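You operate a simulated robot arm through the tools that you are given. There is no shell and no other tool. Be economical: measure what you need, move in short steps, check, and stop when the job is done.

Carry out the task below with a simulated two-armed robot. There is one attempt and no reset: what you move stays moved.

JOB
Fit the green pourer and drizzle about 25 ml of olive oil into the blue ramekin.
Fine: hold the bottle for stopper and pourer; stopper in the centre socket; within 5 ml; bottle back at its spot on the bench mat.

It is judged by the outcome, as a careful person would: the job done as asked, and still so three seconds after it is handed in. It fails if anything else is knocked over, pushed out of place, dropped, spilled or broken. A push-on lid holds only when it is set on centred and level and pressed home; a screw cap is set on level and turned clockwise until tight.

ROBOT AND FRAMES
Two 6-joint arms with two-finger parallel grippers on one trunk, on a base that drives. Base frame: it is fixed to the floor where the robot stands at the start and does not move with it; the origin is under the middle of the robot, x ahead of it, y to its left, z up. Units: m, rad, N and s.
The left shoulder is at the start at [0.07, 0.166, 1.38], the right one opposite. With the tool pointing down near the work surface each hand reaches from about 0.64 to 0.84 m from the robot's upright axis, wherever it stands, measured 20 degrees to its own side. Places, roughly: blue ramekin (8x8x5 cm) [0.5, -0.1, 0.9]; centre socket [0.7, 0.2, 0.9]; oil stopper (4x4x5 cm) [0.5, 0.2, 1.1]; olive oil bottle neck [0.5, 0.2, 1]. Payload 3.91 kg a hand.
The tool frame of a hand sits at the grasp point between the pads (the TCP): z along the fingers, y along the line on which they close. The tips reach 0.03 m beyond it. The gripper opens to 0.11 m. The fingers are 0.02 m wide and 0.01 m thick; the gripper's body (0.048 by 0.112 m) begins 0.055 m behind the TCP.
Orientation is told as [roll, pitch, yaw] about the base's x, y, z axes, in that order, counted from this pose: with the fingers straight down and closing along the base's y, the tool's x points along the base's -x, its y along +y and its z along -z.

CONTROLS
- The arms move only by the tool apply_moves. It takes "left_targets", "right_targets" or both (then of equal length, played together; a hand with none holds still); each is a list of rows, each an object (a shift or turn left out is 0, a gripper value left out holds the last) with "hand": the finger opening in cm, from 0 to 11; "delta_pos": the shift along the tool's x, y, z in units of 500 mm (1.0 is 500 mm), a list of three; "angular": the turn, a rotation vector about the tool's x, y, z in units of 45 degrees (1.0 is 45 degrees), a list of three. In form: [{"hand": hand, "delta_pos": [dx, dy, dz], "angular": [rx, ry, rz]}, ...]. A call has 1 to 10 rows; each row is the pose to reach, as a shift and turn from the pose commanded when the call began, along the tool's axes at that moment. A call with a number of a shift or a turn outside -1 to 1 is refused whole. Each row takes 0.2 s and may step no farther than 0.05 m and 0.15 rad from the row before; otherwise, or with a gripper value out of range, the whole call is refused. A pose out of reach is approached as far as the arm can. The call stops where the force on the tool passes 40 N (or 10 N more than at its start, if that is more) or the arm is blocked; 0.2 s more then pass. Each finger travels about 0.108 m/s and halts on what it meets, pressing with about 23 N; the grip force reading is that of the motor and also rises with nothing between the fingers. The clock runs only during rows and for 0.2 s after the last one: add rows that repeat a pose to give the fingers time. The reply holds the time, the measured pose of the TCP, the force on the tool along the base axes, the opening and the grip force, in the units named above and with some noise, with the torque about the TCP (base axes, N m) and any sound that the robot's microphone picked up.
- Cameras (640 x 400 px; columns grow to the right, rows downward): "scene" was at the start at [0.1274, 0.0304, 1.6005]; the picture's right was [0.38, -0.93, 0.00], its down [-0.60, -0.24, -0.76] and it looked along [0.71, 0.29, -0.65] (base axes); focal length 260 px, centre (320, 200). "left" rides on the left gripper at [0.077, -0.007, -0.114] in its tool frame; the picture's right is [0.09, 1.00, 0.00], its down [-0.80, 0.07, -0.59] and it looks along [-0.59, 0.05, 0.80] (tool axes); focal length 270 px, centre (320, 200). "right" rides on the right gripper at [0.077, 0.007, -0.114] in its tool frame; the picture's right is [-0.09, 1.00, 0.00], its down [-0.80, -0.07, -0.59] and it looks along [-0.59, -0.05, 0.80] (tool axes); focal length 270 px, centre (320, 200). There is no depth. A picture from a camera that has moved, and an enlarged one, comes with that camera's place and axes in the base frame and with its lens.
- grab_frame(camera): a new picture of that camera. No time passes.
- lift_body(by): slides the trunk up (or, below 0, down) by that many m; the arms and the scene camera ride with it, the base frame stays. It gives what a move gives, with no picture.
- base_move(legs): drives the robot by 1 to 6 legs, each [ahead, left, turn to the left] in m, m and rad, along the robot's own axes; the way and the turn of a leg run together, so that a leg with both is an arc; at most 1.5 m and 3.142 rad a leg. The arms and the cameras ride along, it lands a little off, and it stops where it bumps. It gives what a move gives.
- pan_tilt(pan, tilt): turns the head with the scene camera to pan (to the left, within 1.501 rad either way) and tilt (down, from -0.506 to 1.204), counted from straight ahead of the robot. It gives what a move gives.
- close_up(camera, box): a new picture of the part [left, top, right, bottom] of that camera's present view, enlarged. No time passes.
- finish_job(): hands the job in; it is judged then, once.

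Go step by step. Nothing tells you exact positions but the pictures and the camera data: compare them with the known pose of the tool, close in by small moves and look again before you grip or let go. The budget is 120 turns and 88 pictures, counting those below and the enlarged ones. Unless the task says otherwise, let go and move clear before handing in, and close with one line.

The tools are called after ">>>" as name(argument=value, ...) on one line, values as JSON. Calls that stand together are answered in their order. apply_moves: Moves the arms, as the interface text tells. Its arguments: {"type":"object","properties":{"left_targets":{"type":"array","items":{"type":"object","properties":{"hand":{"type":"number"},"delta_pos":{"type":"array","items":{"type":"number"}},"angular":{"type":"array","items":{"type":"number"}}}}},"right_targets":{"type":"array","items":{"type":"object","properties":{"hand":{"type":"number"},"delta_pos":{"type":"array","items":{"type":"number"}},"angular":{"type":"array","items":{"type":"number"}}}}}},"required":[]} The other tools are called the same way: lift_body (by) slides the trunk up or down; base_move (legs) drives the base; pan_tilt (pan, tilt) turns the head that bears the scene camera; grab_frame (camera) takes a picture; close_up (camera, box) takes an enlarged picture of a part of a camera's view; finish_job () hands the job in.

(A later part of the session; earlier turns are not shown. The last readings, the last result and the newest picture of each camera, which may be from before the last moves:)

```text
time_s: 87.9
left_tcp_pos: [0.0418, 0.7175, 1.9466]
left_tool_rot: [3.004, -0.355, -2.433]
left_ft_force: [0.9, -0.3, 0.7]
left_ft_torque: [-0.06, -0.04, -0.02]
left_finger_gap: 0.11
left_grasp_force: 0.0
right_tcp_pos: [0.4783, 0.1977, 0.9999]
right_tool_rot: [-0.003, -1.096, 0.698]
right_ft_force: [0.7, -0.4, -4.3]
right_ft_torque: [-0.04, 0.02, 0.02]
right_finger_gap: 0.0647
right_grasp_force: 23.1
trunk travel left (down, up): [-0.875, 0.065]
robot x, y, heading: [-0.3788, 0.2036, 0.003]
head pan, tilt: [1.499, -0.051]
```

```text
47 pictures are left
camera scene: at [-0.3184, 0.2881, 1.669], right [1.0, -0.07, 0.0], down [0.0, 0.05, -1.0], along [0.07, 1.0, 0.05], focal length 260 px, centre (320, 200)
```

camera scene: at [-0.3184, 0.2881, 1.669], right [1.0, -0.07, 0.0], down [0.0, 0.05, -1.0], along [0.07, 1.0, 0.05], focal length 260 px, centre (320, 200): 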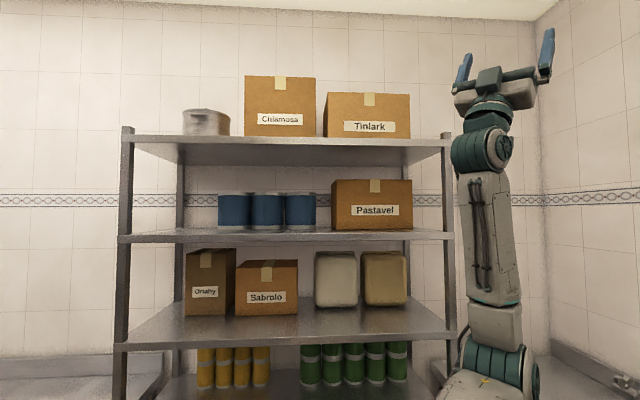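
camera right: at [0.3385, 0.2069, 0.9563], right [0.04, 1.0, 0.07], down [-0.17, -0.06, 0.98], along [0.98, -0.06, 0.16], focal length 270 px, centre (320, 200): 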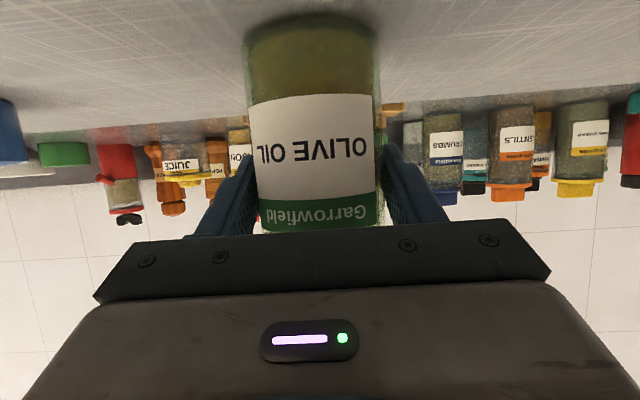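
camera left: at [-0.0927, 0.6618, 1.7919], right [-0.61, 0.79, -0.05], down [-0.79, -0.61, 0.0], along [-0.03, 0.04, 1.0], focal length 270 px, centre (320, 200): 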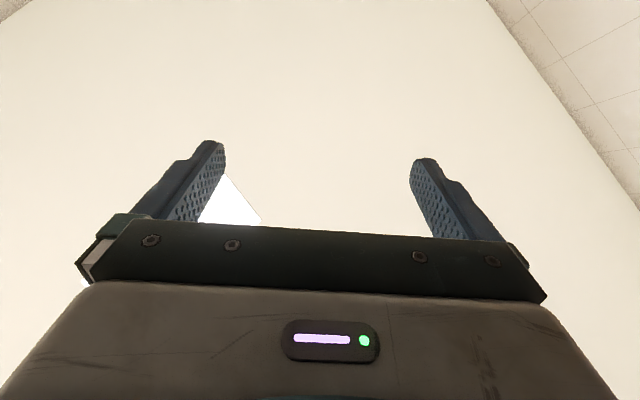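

The left arm is now elbow-down in front, matching the right arm. I unfold it forward and down in stages.

>>> apply_moves(left_targets=[{"delta_pos": [0.052, -0.062, -0.044], "angular": [0.035, 0.079, -0.036]}, {"delta_pos": [0.104, -0.125, -0.087], "angular": [0.07, 0.159, -0.072]}, {"delta_pos": [0.157, -0.187, -0.131], "angular": [0.106, 0.238, -0.107]}, {"delta_pos": [0.209, -0.25, -0.174], "angular": [0.141, 0.317, -0.143]}, {"delta_pos": [0.261, -0.312, -0.218], "angular": [0.176, 0.397, -0.179]}, {"delta_pos": [0.313, -0.375, -0.261], "angular": [0.211, 0.476, -0.215]}, {"delta_pos": [0.366, -0.437, -0.305], "angular": [0.247, 0.555, -0.25]}, {"delta_pos": [0.418, -0.5, -0.348], "angular": [0.282, 0.635, -0.286]}, {"delta_pos": [0.47, -0.562, -0.392], "angular": [0.317, 0.714, -0.322]}])

>>> pan_tilt(pan=0.7, tilt=0.5)

>>> grab_frame(camera="scene")

```text
time_s: 89.9
left_tcp_pos: [0.3096, 0.624, 1.6454]
left_tool_rot: [2.849, -0.96, -2.589]
left_ft_force: [-0.4, 0.2, 0.0]
left_ft_torque: [-0.02, -0.02, 0.01]
left_finger_gap: 0.11
left_grasp_force: 0.1
right_tcp_pos: [0.4767, 0.1992, 1.0026]
right_tool_rot: [-0.008, -1.096, 0.703]
right_ft_force: [-0.5, 0.3, -5.3]
right_ft_torque: [0.02, 0.02, 0.04]
right_finger_gap: 0.0646
right_grasp_force: 22.6
trunk travel left (down, up): [-0.875, 0.065]
robot x, y, heading: [-0.378, 0.2075, 0.008]
head pan, tilt: [1.499, -0.051]
```

```text
time_s: 91.1
left_tcp_pos: [0.3077, 0.6238, 1.6465]
left_tool_rot: [2.851, -0.957, -2.592]
left_ft_force: [-0.4, 0.6, 0.0]
left_ft_torque: [0.02, 0.0, 0.0]
left_finger_gap: 0.1098
left_grasp_force: 0.2
right_tcp_pos: [0.4758, 0.2003, 1.0033]
right_tool_rot: [-0.01, -1.096, 0.704]
right_ft_force: [0.3, 0.6, -4.3]
right_ft_torque: [-0.02, 0.0, 0.04]
right_finger_gap: 0.0644
right_grasp_force: 23.5
trunk travel left (down, up): [-0.875, 0.065]
robot x, y, heading: [-0.376, 0.2019, 0.006]
head pan, tilt: [0.7, 0.499]
```

```text
46 pictures are left
camera scene: at [-0.2592, 0.2624, 1.6183], right [0.65, -0.76, 0.0], down [-0.37, -0.31, -0.88], along [0.67, 0.57, -0.48], focal length 260 px, centre (320, 200)
```

scene: 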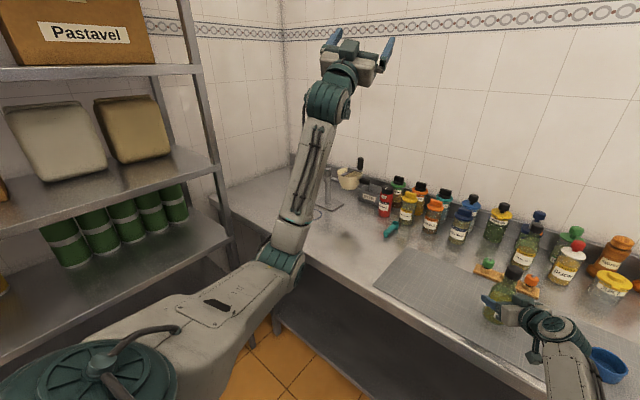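

>>> apply_moves(left_targets=[{"delta_pos": [0.067, -0.044, -0.031], "angular": [0.028, 0.106, -0.012]}, {"delta_pos": [0.133, -0.088, -0.061], "angular": [0.056, 0.213, -0.023]}, {"delta_pos": [0.2, -0.132, -0.092], "angular": [0.084, 0.319, -0.035]}, {"delta_pos": [0.267, -0.177, -0.123], "angular": [0.112, 0.426, -0.046]}, {"delta_pos": [0.333, -0.221, -0.154], "angular": [0.139, 0.532, -0.058]}, {"delta_pos": [0.4, -0.265, -0.184], "angular": [0.167, 0.638, -0.069]}, {"delta_pos": [0.466, -0.309, -0.215], "angular": [0.195, 0.745, -0.081]}, {"delta_pos": [0.533, -0.353, -0.246], "angular": [0.223, 0.851, -0.092]}])

```text
time_s: 92.9
left_tcp_pos: [0.389, 0.518, 1.3295]
left_tool_rot: [0.918, -1.396, -0.788]
left_ft_force: [0.1, 0.0, -0.1]
left_ft_torque: [0.01, -0.01, 0.01]
left_finger_gap: 0.1099
left_grasp_force: 0.1
right_tcp_pos: [0.4764, 0.2007, 1.003]
right_tool_rot: [-0.01, -1.097, 0.702]
right_ft_force: [0.0, 0.5, -4.6]
right_ft_torque: [-0.03, 0.0, -0.02]
right_finger_gap: 0.0647
right_grasp_force: 23.2
trunk travel left (down, up): [-0.875, 0.065]
robot x, y, heading: [-0.376, 0.2026, 0.002]
head pan, tilt: [0.7, 0.499]
```

>>> apply_moves(left_targets=[{"delta_pos": [0.014, -0.02, 0.006], "angular": [0.021, 0.154, 0]}, {"delta_pos": [0.027, -0.039, 0.012], "angular": [0.043, 0.308, 0]}, {"delta_pos": [0.041, -0.058, 0.018], "angular": [0.064, 0.461, 0]}, {"delta_pos": [0.055, -0.078, 0.024], "angular": [0.086, 0.615, 0]}, {"delta_pos": [0.068, -0.097, 0.03], "angular": [0.107, 0.769, 0]}, {"delta_pos": [0.082, -0.117, 0.036], "angular": [0.129, 0.923, -0.001]}])

>>> apply_moves(left_targets=[{"delta_pos": [0.008, -0.018, 0.018], "angular": [0.021, 0.154, 0]}, {"delta_pos": [0.017, -0.035, 0.035], "angular": [0.043, 0.308, 0]}, {"delta_pos": [0.025, -0.053, 0.053], "angular": [0.064, 0.461, 0]}, {"delta_pos": [0.033, -0.071, 0.071], "angular": [0.086, 0.615, 0]}, {"delta_pos": [0.042, -0.088, 0.088], "angular": [0.107, 0.769, 0]}, {"delta_pos": [0.05, -0.106, 0.106], "angular": [0.129, 0.923, -0.001]}])

>>> pan_tilt(pan=0.3, tilt=0.8)

>>> grab_frame(camera="scene")

```text
time_s: 94.3
left_tcp_pos: [0.4095, 0.4679, 1.281]
left_tool_rot: [0.123, -0.723, -0.047]
left_ft_force: [-0.6, -0.5, 0.4]
left_ft_torque: [-0.01, -0.02, 0.04]
left_finger_gap: 0.1099
left_grasp_force: 0.0
right_tcp_pos: [0.4764, 0.2007, 1.0033]
right_tool_rot: [-0.011, -1.095, 0.706]
right_ft_force: [0.1, 0.0, -3.9]
right_ft_torque: [-0.03, 0.02, 0.01]
right_finger_gap: 0.0647
right_grasp_force: 23.6
trunk travel left (down, up): [-0.875, 0.065]
robot x, y, heading: [-0.3794, 0.2033, -0.003]
head pan, tilt: [0.7, 0.499]
```

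```text
time_s: 95.7
left_tcp_pos: [0.4287, 0.4206, 1.2173]
left_tool_rot: [-0.001, 0.0, 0.003]
left_ft_force: [0.0, -0.5, -0.3]
left_ft_torque: [0.0, 0.0, 0.02]
left_finger_gap: 0.1098
left_grasp_force: 0.0
right_tcp_pos: [0.4765, 0.1991, 1.0032]
right_tool_rot: [-0.01, -1.096, 0.706]
right_ft_force: [-0.2, 0.2, -4.4]
right_ft_torque: [0.02, 0.02, 0.0]
right_finger_gap: 0.0643
right_grasp_force: 23.1
trunk travel left (down, up): [-0.875, 0.065]
robot x, y, heading: [-0.3782, 0.204, 0.003]
head pan, tilt: [0.7, 0.499]
```

```text
time_s: 96.5
left_tcp_pos: [0.4279, 0.4211, 1.2189]
left_tool_rot: [-0.001, -0.003, 0.003]
left_ft_force: [-0.1, -0.3, 0.0]
left_ft_torque: [0.0, 0.02, 0.03]
left_finger_gap: 0.1102
left_grasp_force: 0.0
right_tcp_pos: [0.4765, 0.1995, 1.0032]
right_tool_rot: [-0.011, -1.098, 0.705]
right_ft_force: [0.0, -0.4, -4.2]
right_ft_torque: [-0.04, -0.04, -0.02]
right_finger_gap: 0.0647
right_grasp_force: 23.0
trunk travel left (down, up): [-0.875, 0.065]
robot x, y, heading: [-0.3791, 0.2053, 0.007]
head pan, tilt: [0.3, 0.799]
```

```text
45 pictures are left
camera scene: at [-0.2519, 0.2278, 1.5924], right [0.3, -0.95, 0.0], down [-0.68, -0.21, -0.7], along [0.67, 0.21, -0.72], focal length 260 px, centre (320, 200)
```

scene: 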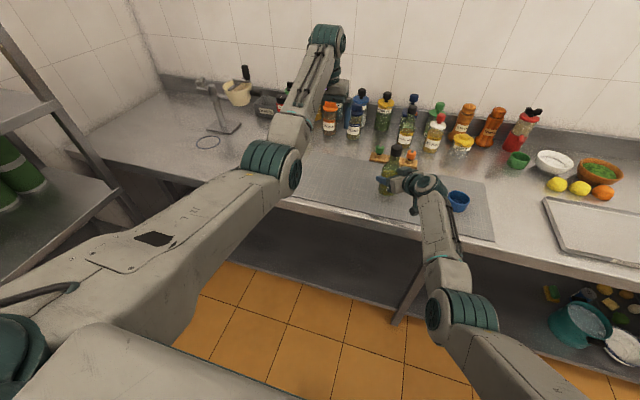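

Both arms are now in good configurations. I lower the bottle onto its spot on the mat, still held, and bring the left hand above the stopper.

>>> apply_moves(right_targets=[{"delta_pos": [0.026, 0, 0.0133]}, {"delta_pos": [0.05, 0, 0.0257]}])

>>> apply_moves(left_targets=[{"delta_pos": [-0.019, -0.088, 0.007]}, {"delta_pos": [-0.038, -0.177, 0.014]}, {"delta_pos": [-0.056, -0.265, 0.022]}, {"delta_pos": [-0.075, -0.354, 0.029]}, {"delta_pos": [-0.094, -0.442, 0.036]}])

>>> grab_frame(camera="left")

>>> close_up(camera="scene", box=[310, 80, 470, 220])

```text
time_s: 97.1
left_tcp_pos: [0.4273, 0.4213, 1.219]
left_tool_rot: [0.0, -0.001, 0.002]
left_ft_force: [-0.1, -0.2, 0.6]
left_ft_torque: [-0.03, 0.02, 0.03]
left_finger_gap: 0.1097
left_grasp_force: 0.1
right_tcp_pos: [0.4759, 0.1997, 0.9749]
right_tool_rot: [-0.011, -1.098, 0.704]
right_ft_force: [0.3, -0.1, -5.1]
right_ft_torque: [0.02, 0.02, 0.01]
right_finger_gap: 0.0646
right_grasp_force: 22.9
trunk travel left (down, up): [-0.875, 0.065]
robot x, y, heading: [-0.3765, 0.2025, 0.001]
head pan, tilt: [0.3, 0.799]
```

```text
time_s: 98.3
left_tcp_pos: [0.4289, 0.2257, 1.1998]
left_tool_rot: [0.004, -0.005, 0.0]
left_ft_force: [0.7, 1.2, 0.4]
left_ft_torque: [-0.01, 0.01, 0.02]
left_finger_gap: 0.1102
left_grasp_force: 0.1
left hand out of reach, approached as far as the arm can: row 3, 4, 5
right_tcp_pos: [0.4747, 0.1967, 0.9757]
right_tool_rot: [-0.009, -1.099, 0.7]
right_ft_force: [-0.1, -1.1, -3.9]
right_ft_torque: [0.02, 0.03, -0.01]
right_finger_gap: 0.0645
right_grasp_force: 23.3
trunk travel left (down, up): [-0.875, 0.065]
robot x, y, heading: [-0.3794, 0.2013, 0.0]
head pan, tilt: [0.3, 0.799]
```

```text
44 pictures are left
camera left: at [0.353, 0.2191, 1.3151], right [-0.09, 1.0, 0.0], down [0.8, 0.07, 0.6], along [0.6, 0.05, -0.8], focal length 270 px, centre (320, 200)
```

left: 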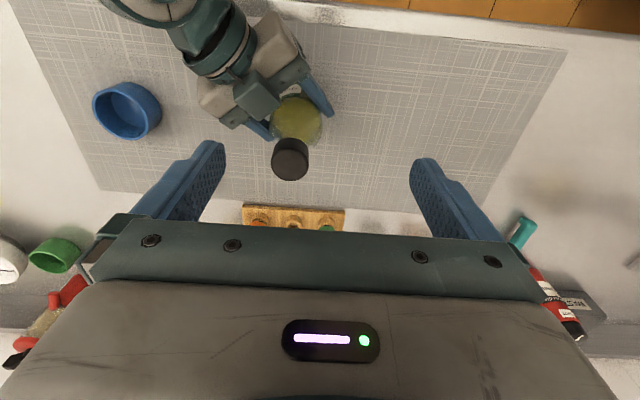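

```text
2.86 times, centred on (390, 150) of scene
camera zoom: at [-0.2527, 0.2251, 1.5924], right [0.3, -0.95, 0.0], down [-0.68, -0.21, -0.7], along [0.67, 0.21, -0.72], focal length 744 px, centre (120, 343)
```

zoom: 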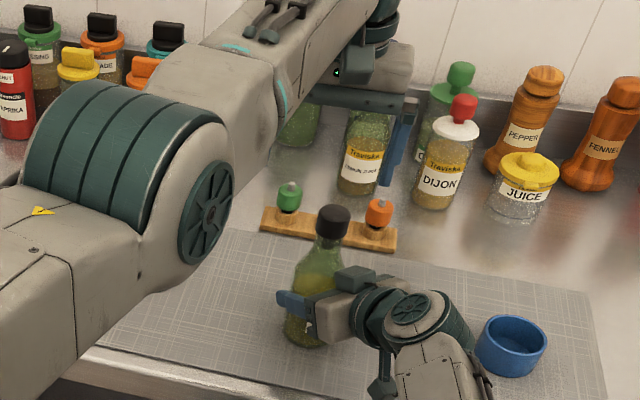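

The left hand is slightly too far to reach over here. I carry the bottle upright to a spot beside the rack, where both hands can work without further driving. First I clear the left hand aside, then lift and retract the bottle.

>>> apply_moves(left_targets=[{"delta_pos": [0, 0.08, -0.03]}, {"delta_pos": [0, 0.16, -0.06]}, {"delta_pos": [0, 0.24, -0.08]}, {"delta_pos": [0, 0.32, -0.08]}])

>>> apply_moves(right_targets=[{"delta_pos": [-0.053, 0, -0.027]}, {"delta_pos": [-0.107, 0, -0.055]}, {"delta_pos": [-0.084, 0.043, -0.1]}, {"delta_pos": [-0.061, 0.086, -0.146]}, {"delta_pos": [-0.038, 0.129, -0.191]}])

```text
time_s: 99.3
left_tcp_pos: [0.4271, 0.3905, 1.2406]
left_tool_rot: [-0.002, -0.002, 0.001]
left_ft_force: [0.4, 0.5, -0.3]
left_ft_torque: [-0.02, -0.01, -0.01]
left_finger_gap: 0.1098
left_grasp_force: 0.1
right_tcp_pos: [0.4763, 0.2016, 0.9744]
right_tool_rot: [-0.017, -1.095, 0.708]
right_ft_force: [0.1, 0.0, -0.9]
right_ft_torque: [-0.02, 0.01, -0.05]
right_finger_gap: 0.0646
right_grasp_force: 23.5
trunk travel left (down, up): [-0.875, 0.065]
robot x, y, heading: [-0.3755, 0.2059, 0.006]
head pan, tilt: [0.3, 0.799]
```

```text
time_s: 100.5
left_tcp_pos: [0.4265, 0.3898, 1.2417]
left_tool_rot: [-0.001, -0.004, 0.003]
left_ft_force: [-0.3, -0.3, 0.7]
left_ft_torque: [0.02, 0.0, -0.01]
left_finger_gap: 0.1101
left_grasp_force: 0.2
right_tcp_pos: [0.3747, 0.2012, 1.0376]
right_tool_rot: [-0.013, -1.098, 0.709]
right_ft_force: [0.3, 0.4, -3.6]
right_ft_torque: [-0.05, 0.04, -0.03]
right_finger_gap: 0.0646
right_grasp_force: 23.3
trunk travel left (down, up): [-0.875, 0.065]
robot x, y, heading: [-0.3815, 0.2046, 0.002]
head pan, tilt: [0.3, 0.799]
```

>>> base_move(legs=[[0.15, -0.203, 0], [0.14, 0, 0]])

>>> grab_frame(camera="scene")

>>> grab_frame(camera="left")

```text
time_s: 103.3
left_tcp_pos: [0.7135, 0.191, 1.2428]
left_tool_rot: [0.001, -0.005, 0.006]
left_ft_force: [-0.6, 0.1, 0.7]
left_ft_torque: [-0.03, -0.03, -0.01]
left_finger_gap: 0.11
left_grasp_force: 0.0
right_tcp_pos: [0.6641, 0.0037, 1.0372]
right_tool_rot: [-0.014, -1.098, 0.709]
right_ft_force: [-0.4, -0.7, -2.6]
right_ft_torque: [-0.06, 0.01, 0.04]
right_finger_gap: 0.0646
right_grasp_force: 23.3
trunk travel left (down, up): [-0.875, 0.065]
robot x, y, heading: [-0.088, 0.0058, 0.005]
head pan, tilt: [0.3, 0.799]
```

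```text
42 pictures are left
camera scene: at [0.0344, 0.0277, 1.5926], right [0.3, -0.95, 0.0], down [-0.68, -0.22, -0.7], along [0.67, 0.21, -0.72], focal length 260 px, centre (320, 200)
```

scene: 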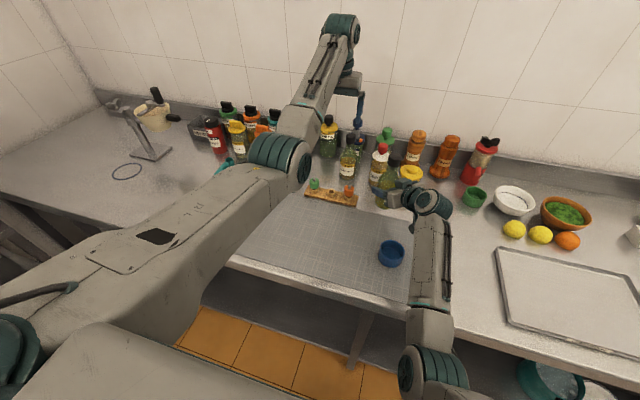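

```text
41 pictures are left
camera left: at [0.6376, 0.1846, 1.3572], right [-0.09, 1.0, 0.0], down [0.8, 0.07, 0.6], along [0.6, 0.06, -0.8], focal length 270 px, centre (320, 200)
```

left: 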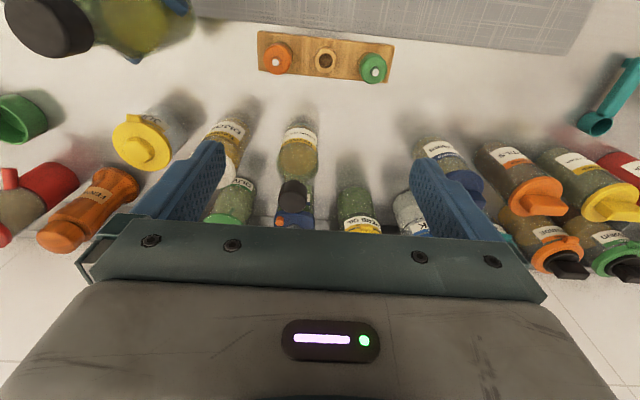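

The bottle is next to the rack, but its base would straddle the mat edge. I pull it in 4 cm so it stands fully on the mat and lower it there.

>>> apply_moves(right_targets=[{"delta_pos": [0.042, 0.018, -0.002]}, {"delta_pos": [0.085, 0.036, -0.005]}, {"delta_pos": [0.127, 0.054, -0.007]}, {"delta_pos": [0.134, 0.054, -0.003]}, {"delta_pos": [0.141, 0.054, 0.0]}])

>>> close_up(camera="scene", box=[300, 130, 460, 250])

```text
time_s: 104.5
left_tcp_pos: [0.7156, 0.1925, 1.2408]
left_tool_rot: [-0.001, -0.004, 0.005]
left_ft_force: [0.0, 0.9, -0.1]
left_ft_torque: [-0.03, -0.01, -0.04]
left_finger_gap: 0.11
left_grasp_force: 0.1
right_tcp_pos: [0.6312, -0.0094, 0.9773]
right_tool_rot: [-0.065, -1.092, 0.746]
right_ft_force: [0.7, 0.4, -1.3]
right_ft_torque: [0.16, 0.0, -0.05]
right_finger_gap: 0.0646
right_grasp_force: 23.3
trunk travel left (down, up): [-0.875, 0.065]
robot x, y, heading: [-0.0907, 0.007, 0.006]
head pan, tilt: [0.3, 0.799]
```

```text
3.33 times, centred on (380, 190) of scene
camera zoom: at [0.0366, 0.0284, 1.5924], right [0.3, -0.95, 0.0], down [-0.68, -0.22, -0.7], along [0.66, 0.21, -0.72], focal length 868 px, centre (120, 233)
```

zoom: 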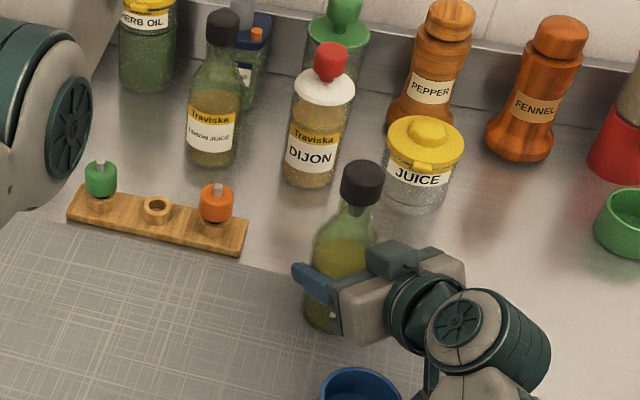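

>>> apply_moves(right_targets=[{"delta_pos": [-0.013, -0.0015, 0.0125], "angular": [-0.011, -0.004, 0.012]}, {"delta_pos": [-0.026, -0.003, 0.025], "angular": [-0.022, -0.008, 0.023]}])

>>> apply_moves(left_targets=[{"delta_pos": [0.028, -0.076, 0]}, {"delta_pos": [0.056, -0.152, 0]}, {"delta_pos": [0.084, -0.228, 0]}, {"delta_pos": [0.112, -0.304, 0]}, {"delta_pos": [0.14, -0.38, 0]}])

>>> grab_frame(camera="left")

>>> close_up(camera="scene", box=[320, 100, 460, 220])

```text
time_s: 105.1
left_tcp_pos: [0.7182, 0.1918, 1.2384]
left_tool_rot: [-0.002, 0.001, 0.004]
left_ft_force: [0.2, -0.6, -0.2]
left_ft_torque: [-0.01, -0.01, 0.01]
left_finger_gap: 0.11
left_grasp_force: 0.1
right_tcp_pos: [0.6424, 0.0015, 0.9682]
right_tool_rot: [0.02, -1.084, 0.681]
right_ft_force: [0.8, -1.0, -4.3]
right_ft_torque: [-0.04, 0.04, 0.08]
right_finger_gap: 0.0641
right_grasp_force: 23.0
trunk travel left (down, up): [-0.875, 0.065]
robot x, y, heading: [-0.0883, 0.0045, 0.008]
head pan, tilt: [0.3, 0.799]
```

```text
time_s: 106.3
left_tcp_pos: [0.6697, -0.0067, 1.2363]
left_tool_rot: [0.002, -0.004, 0.005]
left_ft_force: [-0.8, -0.2, -0.2]
left_ft_torque: [-0.01, 0.02, 0.01]
left_finger_gap: 0.1099
left_grasp_force: 0.0
left hand out of reach, approached as far as the arm can: row 1, 2, 3, 4, 5
right_tcp_pos: [0.6401, -0.0001, 0.9756]
right_tool_rot: [0.01, -1.094, 0.691]
right_ft_force: [0.4, -0.7, -3.4]
right_ft_torque: [0.02, 0.01, 0.0]
right_finger_gap: 0.0641
right_grasp_force: 23.3
trunk travel left (down, up): [-0.875, 0.065]
robot x, y, heading: [-0.0908, 0.0033, 0.002]
head pan, tilt: [0.3, 0.799]
```

```text
39 pictures are left
camera left: at [0.593, -0.015, 1.3507], right [-0.09, 1.0, 0.0], down [0.8, 0.07, 0.6], along [0.59, 0.06, -0.8], focal length 270 px, centre (320, 200)
```

left: 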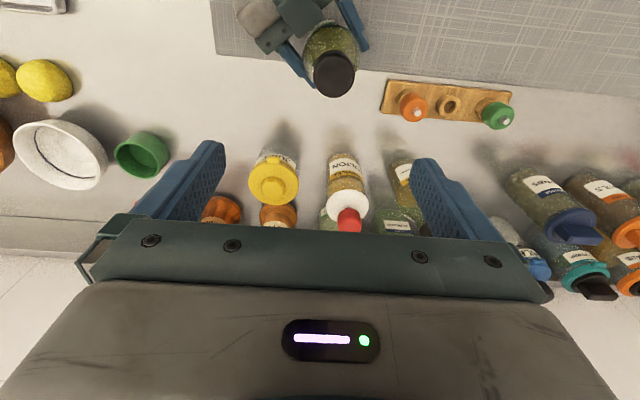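

```text
3.33 times, centred on (390, 160) of scene
camera zoom: at [0.0362, 0.0256, 1.5924], right [0.3, -0.95, 0.0], down [-0.68, -0.21, -0.7], along [0.66, 0.21, -0.72], focal length 868 px, centre (87, 333)
```

zoom: 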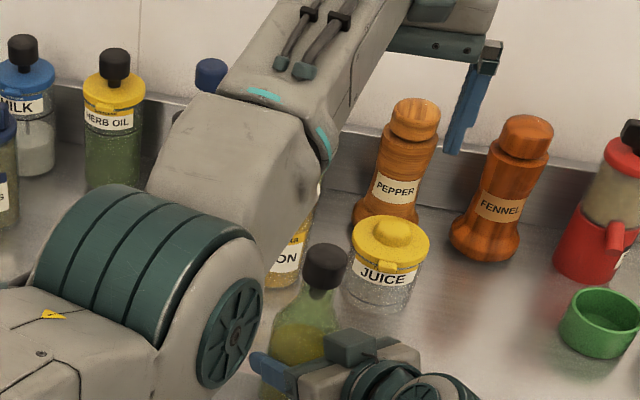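

>>> apply_moves(left_targets=[{"delta_pos": [0.0, 0.005, 0.066]}, {"delta_pos": [0.03, 0.01, 0.11]}, {"delta_pos": [0.062, 0.015, 0.132]}, {"delta_pos": [0.062, 0.015, 0.132]}])

>>> grab_frame(camera="left")

```text
time_s: 107.3
left_tcp_pos: [0.6469, -0.0019, 1.1664]
left_tool_rot: [0.0, -0.005, 0.004]
left_ft_force: [-0.5, 0.3, 0.0]
left_ft_torque: [0.01, 0.0, 0.02]
left_finger_gap: 0.1099
left_grasp_force: 0.0
left hand out of reach, approached as far as the arm can: row 3, 4
right_tcp_pos: [0.6422, 0.0023, 0.9759]
right_tool_rot: [0.008, -1.093, 0.693]
right_ft_force: [0.0, -0.5, -4.1]
right_ft_torque: [0.0, 0.03, -0.01]
right_finger_gap: 0.064
right_grasp_force: 23.6
trunk travel left (down, up): [-0.875, 0.065]
robot x, y, heading: [-0.0899, 0.0061, 0.004]
head pan, tilt: [0.3, 0.799]
```

```text
37 pictures are left
camera left: at [0.57, -0.0088, 1.2816], right [-0.09, 1.0, 0.0], down [0.8, 0.08, 0.6], along [0.59, 0.05, -0.8], focal length 270 px, centre (320, 200)
```

left: 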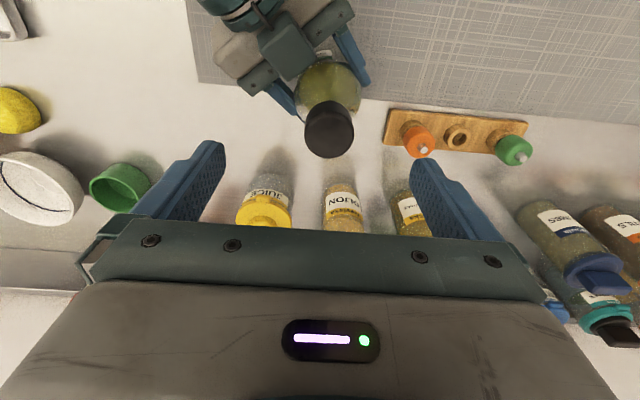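

>>> apply_moves(left_targets=[{"delta_pos": [0.006, 0.004, 0.04]}, {"delta_pos": [0.012, 0.008, 0.08]}, {"delta_pos": [0.018, 0.01, 0.116]}, {"delta_pos": [0.018, 0.01, 0.116]}])

>>> grab_frame(camera="left")

```text
time_s: 108.3
left_tcp_pos: [0.638, 0.0022, 1.1093]
left_tool_rot: [-0.001, -0.004, 0.006]
left_ft_force: [0.1, -1.1, 0.6]
left_ft_torque: [-0.02, 0.02, 0.03]
left_finger_gap: 0.1099
left_grasp_force: 0.0
right_tcp_pos: [0.6408, 0.0019, 0.9764]
right_tool_rot: [0.007, -1.094, 0.691]
right_ft_force: [0.3, 1.4, -4.2]
right_ft_torque: [-0.01, 0.04, 0.0]
right_finger_gap: 0.064
right_grasp_force: 23.0
trunk travel left (down, up): [-0.875, 0.065]
robot x, y, heading: [-0.0895, 0.0069, 0.006]
head pan, tilt: [0.3, 0.799]
```

```text
36 pictures are left
camera left: at [0.5619, -0.0035, 1.224], right [-0.09, 1.0, 0.0], down [0.8, 0.07, 0.6], along [0.59, 0.05, -0.8], focal length 270 px, centre (320, 200)
```

left: 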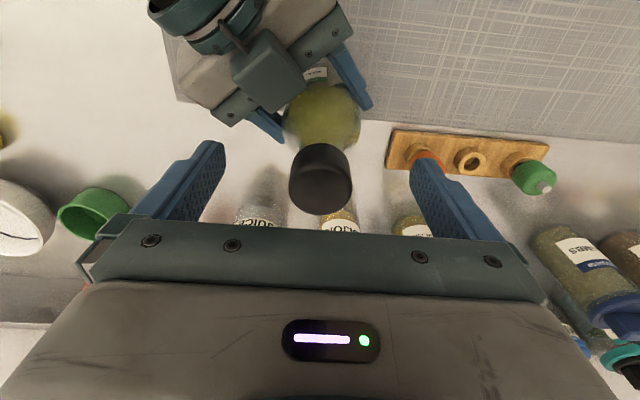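

>>> apply_moves(left_targets=[{"delta_pos": [0, 0, 0.028], "hand": 9}, {"delta_pos": [0, 0, 0.028], "hand": 6}, {"delta_pos": [0, 0, 0.028], "hand": 4.6}, {"delta_pos": [0, 0, 0.028], "hand": 3.8}, {"delta_pos": [0, 0, 0.028], "hand": 3.0}, {"delta_pos": [0, 0, 0.028], "hand": 3.0}])

>>> grab_frame(camera="left")

```text
time_s: 109.7
left_tcp_pos: [0.6385, 0.0035, 1.0935]
left_tool_rot: [-0.001, -0.001, 0.005]
left_ft_force: [-0.9, 4.3, -1.1]
left_ft_torque: [0.13, 0.02, -0.02]
left_finger_gap: 0.0345
left_grasp_force: 23.5
right_tcp_pos: [0.6417, 0.001, 0.9756]
right_tool_rot: [0.009, -1.092, 0.689]
right_ft_force: [1.2, -5.0, -3.7]
right_ft_torque: [0.39, 0.12, -0.02]
right_finger_gap: 0.0639
right_grasp_force: 23.3
trunk travel left (down, up): [-0.875, 0.065]
robot x, y, heading: [-0.087, 0.0014, 0.002]
head pan, tilt: [0.3, 0.799]
heard: snap
```

```text
35 pictures are left
camera left: at [0.5615, -0.0031, 1.2097], right [-0.09, 1.0, 0.0], down [0.8, 0.07, 0.6], along [0.59, 0.06, -0.8], focal length 270 px, centre (320, 200)
```

left: 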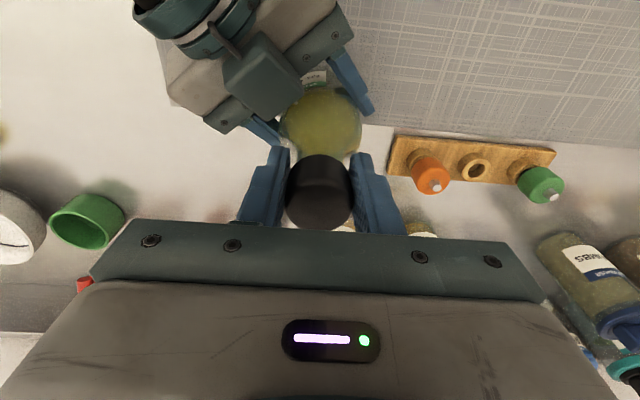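

>>> apply_moves(left_targets=[{"delta_pos": [0, 0, -0.015]}, {"delta_pos": [0, 0, -0.03]}, {"delta_pos": [0, 0, -0.05]}, {"delta_pos": [0, 0, -0.07]}, {"delta_pos": [-0.005, 0, -0.1]}, {"delta_pos": [-0.03, 0, -0.14]}])

>>> grab_frame(camera="left")

>>> close_up(camera="scene", box=[330, 110, 450, 220])

```text
time_s: 111.1
left_tcp_pos: [0.6523, 0.0019, 1.1638]
left_tool_rot: [0.001, -0.003, 0.005]
left_ft_force: [-0.7, 0.4, -0.1]
left_ft_torque: [0.01, 0.02, 0.01]
left_finger_gap: 0.0344
left_grasp_force: 22.7
right_tcp_pos: [0.6418, 0.0012, 0.9747]
right_tool_rot: [0.009, -1.091, 0.689]
right_ft_force: [-0.1, 0.1, -4.5]
right_ft_torque: [0.0, 0.01, 0.01]
right_finger_gap: 0.064
right_grasp_force: 23.0
trunk travel left (down, up): [-0.875, 0.065]
robot x, y, heading: [-0.0887, 0.006, -0.0]
head pan, tilt: [0.3, 0.799]
```

```text
34 pictures are left
camera left: at [0.5769, -0.0036, 1.2799], right [-0.09, 1.0, 0.0], down [0.8, 0.07, 0.6], along [0.59, 0.05, -0.8], focal length 270 px, centre (320, 200)
```

left: 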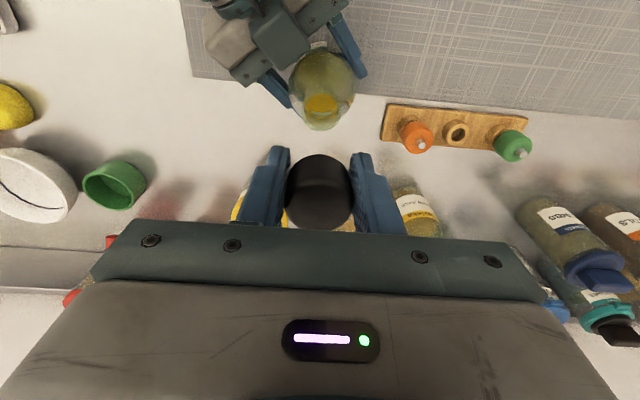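

```text
3.64 times, centred on (390, 165) of scene
camera zoom: at [0.0377, 0.0287, 1.5922], right [0.3, -0.95, 0.0], down [-0.68, -0.22, -0.7], along [0.66, 0.21, -0.72], focal length 947 px, centre (66, 327)
```

zoom: 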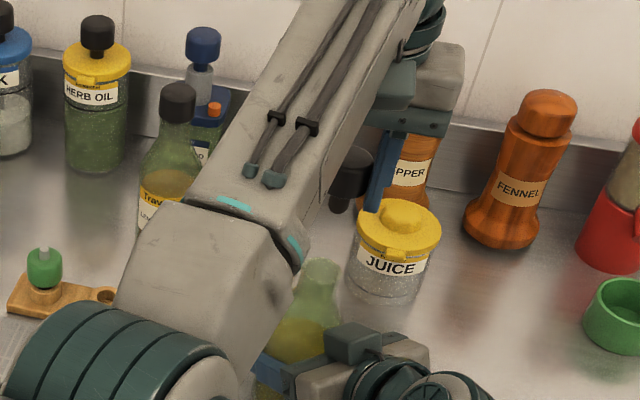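

The stopper is out. I carry it over the centre socket at about (0.704, 0.197).

>>> apply_moves(left_targets=[{"delta_pos": [-0.021, 0.078, 0]}, {"delta_pos": [-0.042, 0.156, 0.03]}, {"delta_pos": [-0.062, 0.234, 0.07]}, {"delta_pos": [-0.083, 0.312, 0.12]}, {"delta_pos": [-0.104, 0.39, 0.16]}, {"delta_pos": [-0.104, 0.39, 0.19]}])

>>> grab_frame(camera="left")

>>> close_up(camera="scene", box=[270, 110, 400, 230])

```text
time_s: 112.5
left_tcp_pos: [0.7036, 0.1965, 1.0699]
left_tool_rot: [0.0, -0.001, 0.004]
left_ft_force: [-0.4, -0.3, 0.1]
left_ft_torque: [0.0, 0.02, 0.0]
left_finger_gap: 0.0344
left_grasp_force: 22.8
right_tcp_pos: [0.6421, 0.0003, 0.9733]
right_tool_rot: [0.01, -1.093, 0.688]
right_ft_force: [-0.1, 0.2, -4.0]
right_ft_torque: [-0.01, 0.02, 0.03]
right_finger_gap: 0.0642
right_grasp_force: 22.4
trunk travel left (down, up): [-0.875, 0.065]
robot x, y, heading: [-0.091, 0.0053, 0.005]
head pan, tilt: [0.3, 0.799]
```

```text
32 pictures are left
camera left: at [0.6269, 0.1909, 1.1845], right [-0.09, 1.0, 0.0], down [0.8, 0.07, 0.6], along [0.59, 0.05, -0.8], focal length 270 px, centre (320, 200)
```

left: 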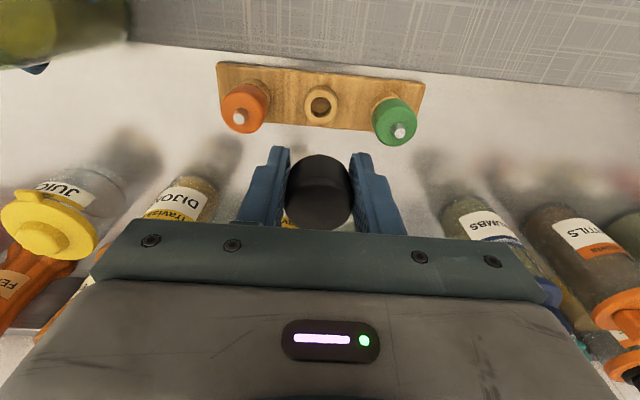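

```text
3.33 times, centred on (335, 170) of scene
camera zoom: at [0.0371, 0.0272, 1.5923], right [0.3, -0.95, 0.0], down [-0.68, -0.22, -0.7], along [0.66, 0.21, -0.72], focal length 868 px, centre (270, 300)
```

zoom: 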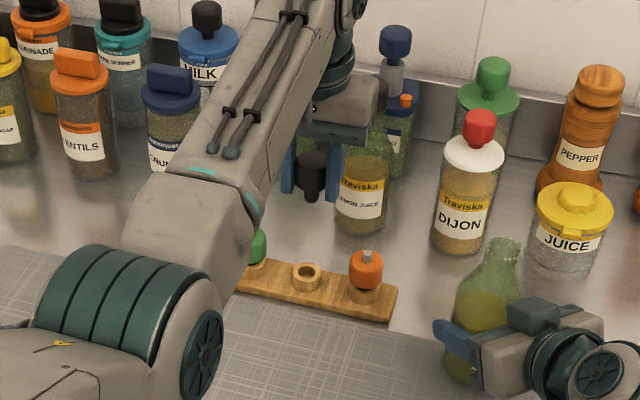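

The stopper is exactly above the centre socket. I lower it in.

>>> apply_moves(left_targets=[{"delta_pos": [0, 0, 0.08]}, {"delta_pos": [0, 0, 0.15]}, {"delta_pos": [0, 0, 0.19]}, {"delta_pos": [0, 0, 0.21]}, {"delta_pos": [0, 0, 0.225]}, {"delta_pos": [0, 0, 0.235]}])

>>> close_up(camera="left", box=[160, 40, 480, 240])

```text
time_s: 113.9
left_tcp_pos: [0.6993, 0.1989, 0.9584]
left_tool_rot: [0.0, -0.012, 0.005]
left_ft_force: [-10.5, 2.5, 30.8]
left_ft_torque: [0.07, 0.08, -0.03]
left_finger_gap: 0.0341
left_grasp_force: 22.9
right_tcp_pos: [0.6367, 0.0009, 0.9797]
right_tool_rot: [0.002, -1.096, 0.7]
right_ft_force: [0.3, 0.0, -4.1]
right_ft_torque: [0.03, 0.01, 0.02]
right_finger_gap: 0.0642
right_grasp_force: 23.0
trunk travel left (down, up): [-0.875, 0.065]
robot x, y, heading: [-0.0888, -0.0006, 0.009]
head pan, tilt: [0.3, 0.799]
```

```text
2.00 times, centred on (320, 140) of left
camera zoom: at [0.6219, 0.1908, 1.0727], right [-0.09, 1.0, 0.0], down [0.79, 0.07, 0.6], along [0.6, 0.06, -0.8], focal length 541 px, centre (320, 320)
```

zoom: 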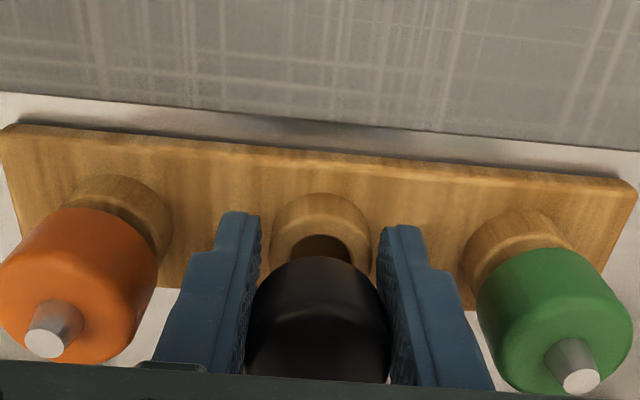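

The plug is resting on the ring rim; it sits about 3 mm back in the grip. I raise it slightly, shift 3 mm forward and try again gently.

>>> apply_moves(left_targets=[{"delta_pos": [0, 0, -0.02]}, {"delta_pos": [-0.007, 0, -0.02]}, {"delta_pos": [-0.007, 0, -0.01]}, {"delta_pos": [-0.007, 0, -0.003]}, {"delta_pos": [-0.007, 0, 0.002]}, {"delta_pos": [-0.007, 0, 0.006]}])

>>> close_up(camera="left", box=[160, 40, 480, 240])

```text
time_s: 115.5
left_tcp_pos: [0.7083, 0.1957, 0.9581]
left_tool_rot: [-0.001, -0.02, 0.006]
left_ft_force: [-13.2, -0.3, 22.1]
left_ft_torque: [0.19, 0.4, 0.14]
left_finger_gap: 0.0341
left_grasp_force: 23.5
right_tcp_pos: [0.6379, -0.0006, 0.9776]
right_tool_rot: [0.002, -1.094, 0.697]
right_ft_force: [0.3, -0.2, -3.3]
right_ft_torque: [-0.01, 0.02, 0.0]
right_finger_gap: 0.064
right_grasp_force: 22.9
trunk travel left (down, up): [-0.875, 0.065]
robot x, y, heading: [-0.0874, 0.0089, 0.002]
head pan, tilt: [0.3, 0.799]
stopped in row 6 (left hand): the force on the tool passed its limit (the readings are from after the stop); the commanded pose is now the measured one
```

```text
2.00 times, centred on (320, 140) of left
camera zoom: at [0.63, 0.1903, 1.0723], right [-0.09, 1.0, 0.0], down [0.79, 0.07, 0.61], along [0.61, 0.06, -0.79], focal length 541 px, centre (320, 320)
```

zoom: 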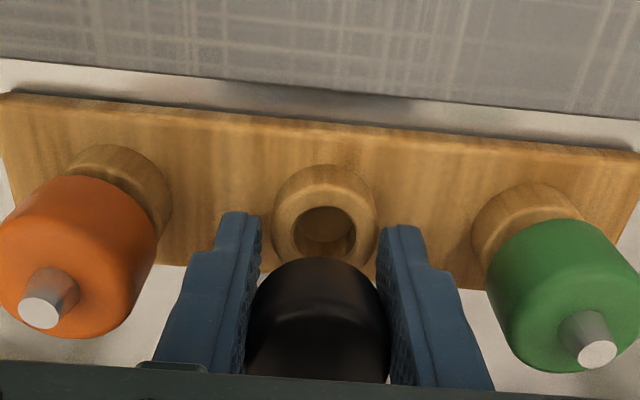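

The fingertips reach below the plug, so they hit the ring before it can go in. I'll set the stopper loosely back on the held bottle's neck, regrip it higher so it protrudes below the fingertips, and return.

>>> apply_moves(left_targets=[{"delta_pos": [0, 0, -0.09]}, {"delta_pos": [0, 0, -0.18]}, {"delta_pos": [0.02, -0.06, -0.24]}, {"delta_pos": [0.045, -0.13, -0.29]}, {"delta_pos": [0.07, -0.2, -0.33]}, {"delta_pos": [0.095, -0.275, -0.352]}, {"delta_pos": [0.12, -0.345, -0.352]}, {"delta_pos": [0.14, -0.384, -0.345]}, {"delta_pos": [0.14, -0.384, -0.335]}])

>>> grab_frame(camera="left")

>>> grab_frame(camera="right")

```text
time_s: 117.5
left_tcp_pos: [0.6394, 0.0059, 1.1188]
left_tool_rot: [0.001, -0.012, 0.005]
left_ft_force: [1.2, -0.4, -1.5]
left_ft_torque: [0.01, 0.04, -0.01]
left_finger_gap: 0.0338
left_grasp_force: 23.3
right_tcp_pos: [0.6412, 0.0009, 0.9747]
right_tool_rot: [0.007, -1.09, 0.689]
right_ft_force: [-0.4, -1.0, -3.9]
right_ft_torque: [0.0, 0.01, 0.01]
right_finger_gap: 0.0643
right_grasp_force: 22.7
trunk travel left (down, up): [-0.875, 0.065]
robot x, y, heading: [-0.0873, 0.0056, 0.002]
head pan, tilt: [0.3, 0.799]
```

```text
28 pictures are left
camera left: at [0.5622, -0.0007, 1.2332], right [-0.09, 1.0, 0.0], down [0.79, 0.08, 0.6], along [0.6, 0.06, -0.8], focal length 270 px, centre (320, 200)
```

left: 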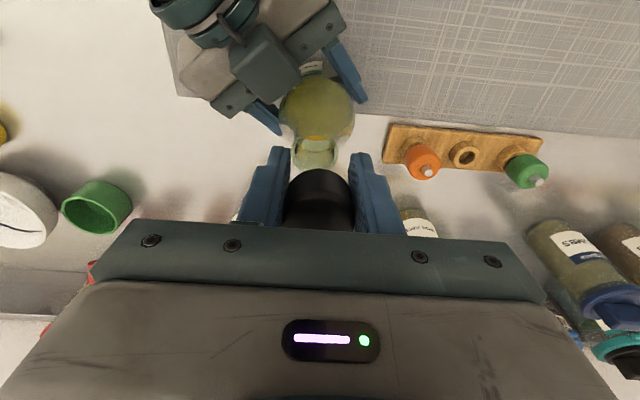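

```text
27 pictures are left
camera right: at [0.5327, -0.082, 0.9589], right [-0.61, 0.79, 0.08], down [-0.07, -0.16, 0.98], along [0.79, 0.59, 0.15], focal length 270 px, centre (320, 200)
```

right: 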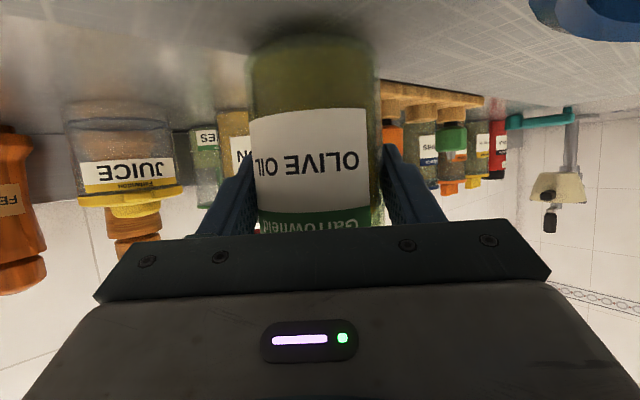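

>>> apply_moves(left_targets=[{"delta_pos": [0.004, -0.002, 0.03]}, {"delta_pos": [0.004, -0.002, 0.044]}, {"delta_pos": [0.004, -0.002, 0.054]}, {"delta_pos": [0.004, -0.002, 0.062]}, {"delta_pos": [0.004, -0.002, 0.068]}])

>>> close_up(camera="left", box=[220, 60, 420, 240])

```text
time_s: 118.6
left_tcp_pos: [0.6369, 0.0041, 1.0945]
left_tool_rot: [-0.002, -0.025, 0.006]
left_ft_force: [-0.3, -1.9, 5.3]
left_ft_torque: [-0.16, -0.04, -0.09]
left_finger_gap: 0.034
left_grasp_force: 23.3
right_tcp_pos: [0.6392, -0.0003, 0.9771]
right_tool_rot: [-0.002, -1.094, 0.696]
right_ft_force: [-3.7, 2.1, 7.4]
right_ft_torque: [-0.12, 0.31, 0.16]
right_finger_gap: 0.0643
right_grasp_force: 22.8
trunk travel left (down, up): [-0.875, 0.065]
robot x, y, heading: [-0.0878, 0.0058, 0.006]
head pan, tilt: [0.3, 0.799]
stopped in row 5 (left hand): the force on the tool passed its limit (the readings are from after the stop); the commanded pose is now the measured one
```

```text
2.22 times, centred on (320, 150) of left
camera zoom: at [0.5588, -0.0015, 1.2078], right [-0.09, 1.0, 0.0], down [0.78, 0.08, 0.62], along [0.61, 0.05, -0.79], focal length 601 px, centre (320, 311)
```

zoom: 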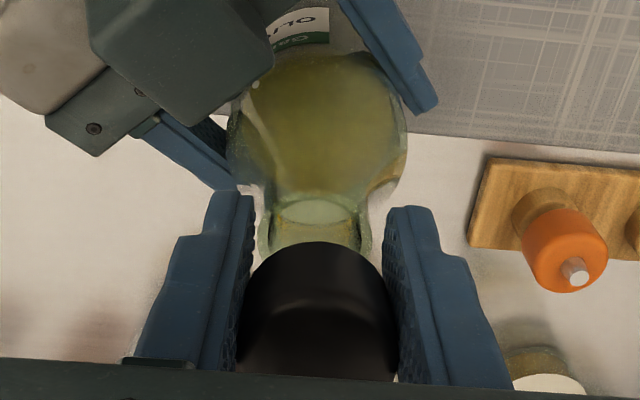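

>>> apply_moves(left_targets=[{"delta_pos": [-0.003, -0.001, -0.01], "angular": [0, 0.03, 0]}, {"delta_pos": [-0.003, -0.001, -0.01], "angular": [0, 0.03, 0]}, {"delta_pos": [-0.003, -0.001, -0.002], "angular": [0, 0.03, 0]}, {"delta_pos": [-0.003, -0.001, 0.006], "angular": [0, 0.03, 0]}, {"delta_pos": [-0.003, -0.001, 0.014], "angular": [0, 0.03, 0]}, {"delta_pos": [-0.003, -0.001, 0.02], "angular": [0, 0.03, 0]}])

>>> close_up(camera="scene", box=[360, 130, 440, 210])

```text
time_s: 119.7
left_tcp_pos: [0.6418, 0.0035, 1.095]
left_tool_rot: [-0.002, -0.01, 0.007]
left_ft_force: [-4.0, 1.9, 9.2]
left_ft_torque: [0.05, 0.1, 0.04]
left_finger_gap: 0.0341
left_grasp_force: 22.5
right_tcp_pos: [0.64, -0.0013, 0.9779]
right_tool_rot: [-0.006, -1.094, 0.699]
right_ft_force: [-1.2, -1.6, 6.0]
right_ft_torque: [-0.21, 0.5, -0.13]
right_finger_gap: 0.0642
right_grasp_force: 23.2
trunk travel left (down, up): [-0.875, 0.065]
robot x, y, heading: [-0.0934, 0.0061, 0.005]
head pan, tilt: [0.3, 0.799]
stopped in row 5 (left hand): the force on the tool passed its limit (the readings are from after the stop); the commanded pose is now the measured one
```

```text
5.00 times, centred on (400, 170) of scene
camera zoom: at [0.0326, 0.0285, 1.5926], right [0.3, -0.95, 0.0], down [-0.68, -0.22, -0.7], along [0.67, 0.21, -0.72], focal length 1302 px, centre (-80, 350)
```

zoom: 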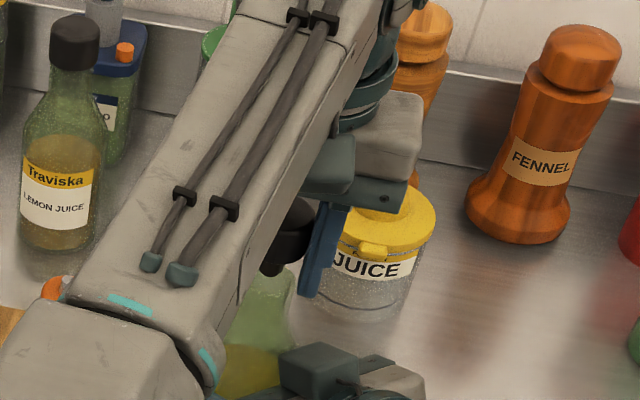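

Both views suggest the plug sits about 8 mm too far forward (+X) of the mouth. I shift back 8 mm and retry.

>>> apply_moves(left_targets=[{"delta_pos": [0, 0, -0.014], "angular": [0, 0.013, 0]}, {"delta_pos": [0.016, 0.001, -0.014], "angular": [0, 0.013, 0]}, {"delta_pos": [0.016, 0.001, -0.004], "angular": [0, 0.013, 0]}, {"delta_pos": [0.016, 0.001, 0.006], "angular": [0, 0.013, 0]}, {"delta_pos": [0.016, 0.001, 0.016], "angular": [0, 0.013, 0]}, {"delta_pos": [0.016, 0.001, 0.024], "angular": [0, 0.013, 0]}])

>>> close_up(camera="left", box=[220, 60, 420, 240])

```text
time_s: 121.1
left_tcp_pos: [0.6337, 0.0037, 1.0815]
left_tool_rot: [-0.001, 0.002, 0.005]
left_ft_force: [1.7, -1.7, 2.8]
left_ft_torque: [-0.05, -0.05, 0.0]
left_finger_gap: 0.0341
left_grasp_force: 23.3
right_tcp_pos: [0.6408, -0.0012, 0.9775]
right_tool_rot: [-0.008, -1.093, 0.699]
right_ft_force: [-0.4, 2.4, 13.9]
right_ft_torque: [0.22, -0.04, -0.08]
right_finger_gap: 0.0646
right_grasp_force: 22.7
trunk travel left (down, up): [-0.875, 0.065]
robot x, y, heading: [-0.0867, 0.0041, 0.004]
head pan, tilt: [0.3, 0.799]
```

```text
2.22 times, centred on (320, 150) of left
camera zoom: at [0.558, -0.0017, 1.1974], right [-0.09, 1.0, 0.0], down [0.8, 0.08, 0.59], along [0.59, 0.05, -0.81], focal length 601 px, centre (320, 311)
```

zoom: 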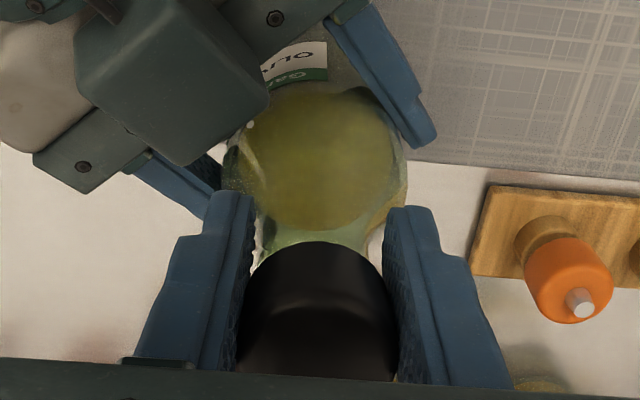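

The plug slipped into the neck. I open, raise 24 mm, and regrip nearer the fingertips.

>>> apply_moves(left_targets=[{"hand": 4.2}, {"hand": 4.6}, {"delta_pos": [-0.004, 0, -0.024], "hand": 4.6}, {"delta_pos": [-0.008, 0, -0.05], "hand": 4.6}, {"delta_pos": [-0.008, 0, -0.05], "hand": 4.0}, {"delta_pos": [-0.008, 0, -0.05], "hand": 3.0}, {"delta_pos": [-0.008, 0, -0.05], "hand": 3.0}])

>>> close_up(camera="left", box=[220, 60, 420, 240])

```text
time_s: 122.7
left_tcp_pos: [0.6378, 0.0049, 1.1071]
left_tool_rot: [-0.001, 0.002, 0.007]
left_ft_force: [1.0, -0.5, 1.2]
left_ft_torque: [0.01, -0.02, 0.02]
left_finger_gap: 0.0337
left_grasp_force: 23.1
right_tcp_pos: [0.6405, -0.0006, 0.9762]
right_tool_rot: [-0.004, -1.093, 0.697]
right_ft_force: [1.8, 0.7, 14.4]
right_ft_torque: [0.25, -0.12, 0.0]
right_finger_gap: 0.0643
right_grasp_force: 23.2
trunk travel left (down, up): [-0.875, 0.065]
robot x, y, heading: [-0.0892, 0.0061, 0.009]
head pan, tilt: [0.3, 0.799]
```

```text
2.22 times, centred on (320, 150) of left
camera zoom: at [0.5626, -0.0017, 1.2229], right [-0.09, 1.0, 0.0], down [0.8, 0.08, 0.59], along [0.59, 0.05, -0.81], focal length 601 px, centre (320, 311)
```

zoom: 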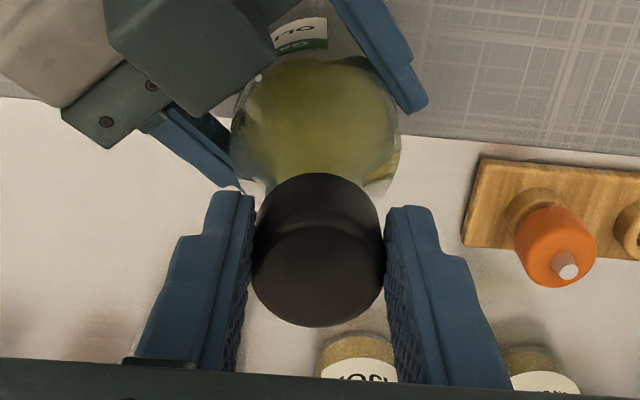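

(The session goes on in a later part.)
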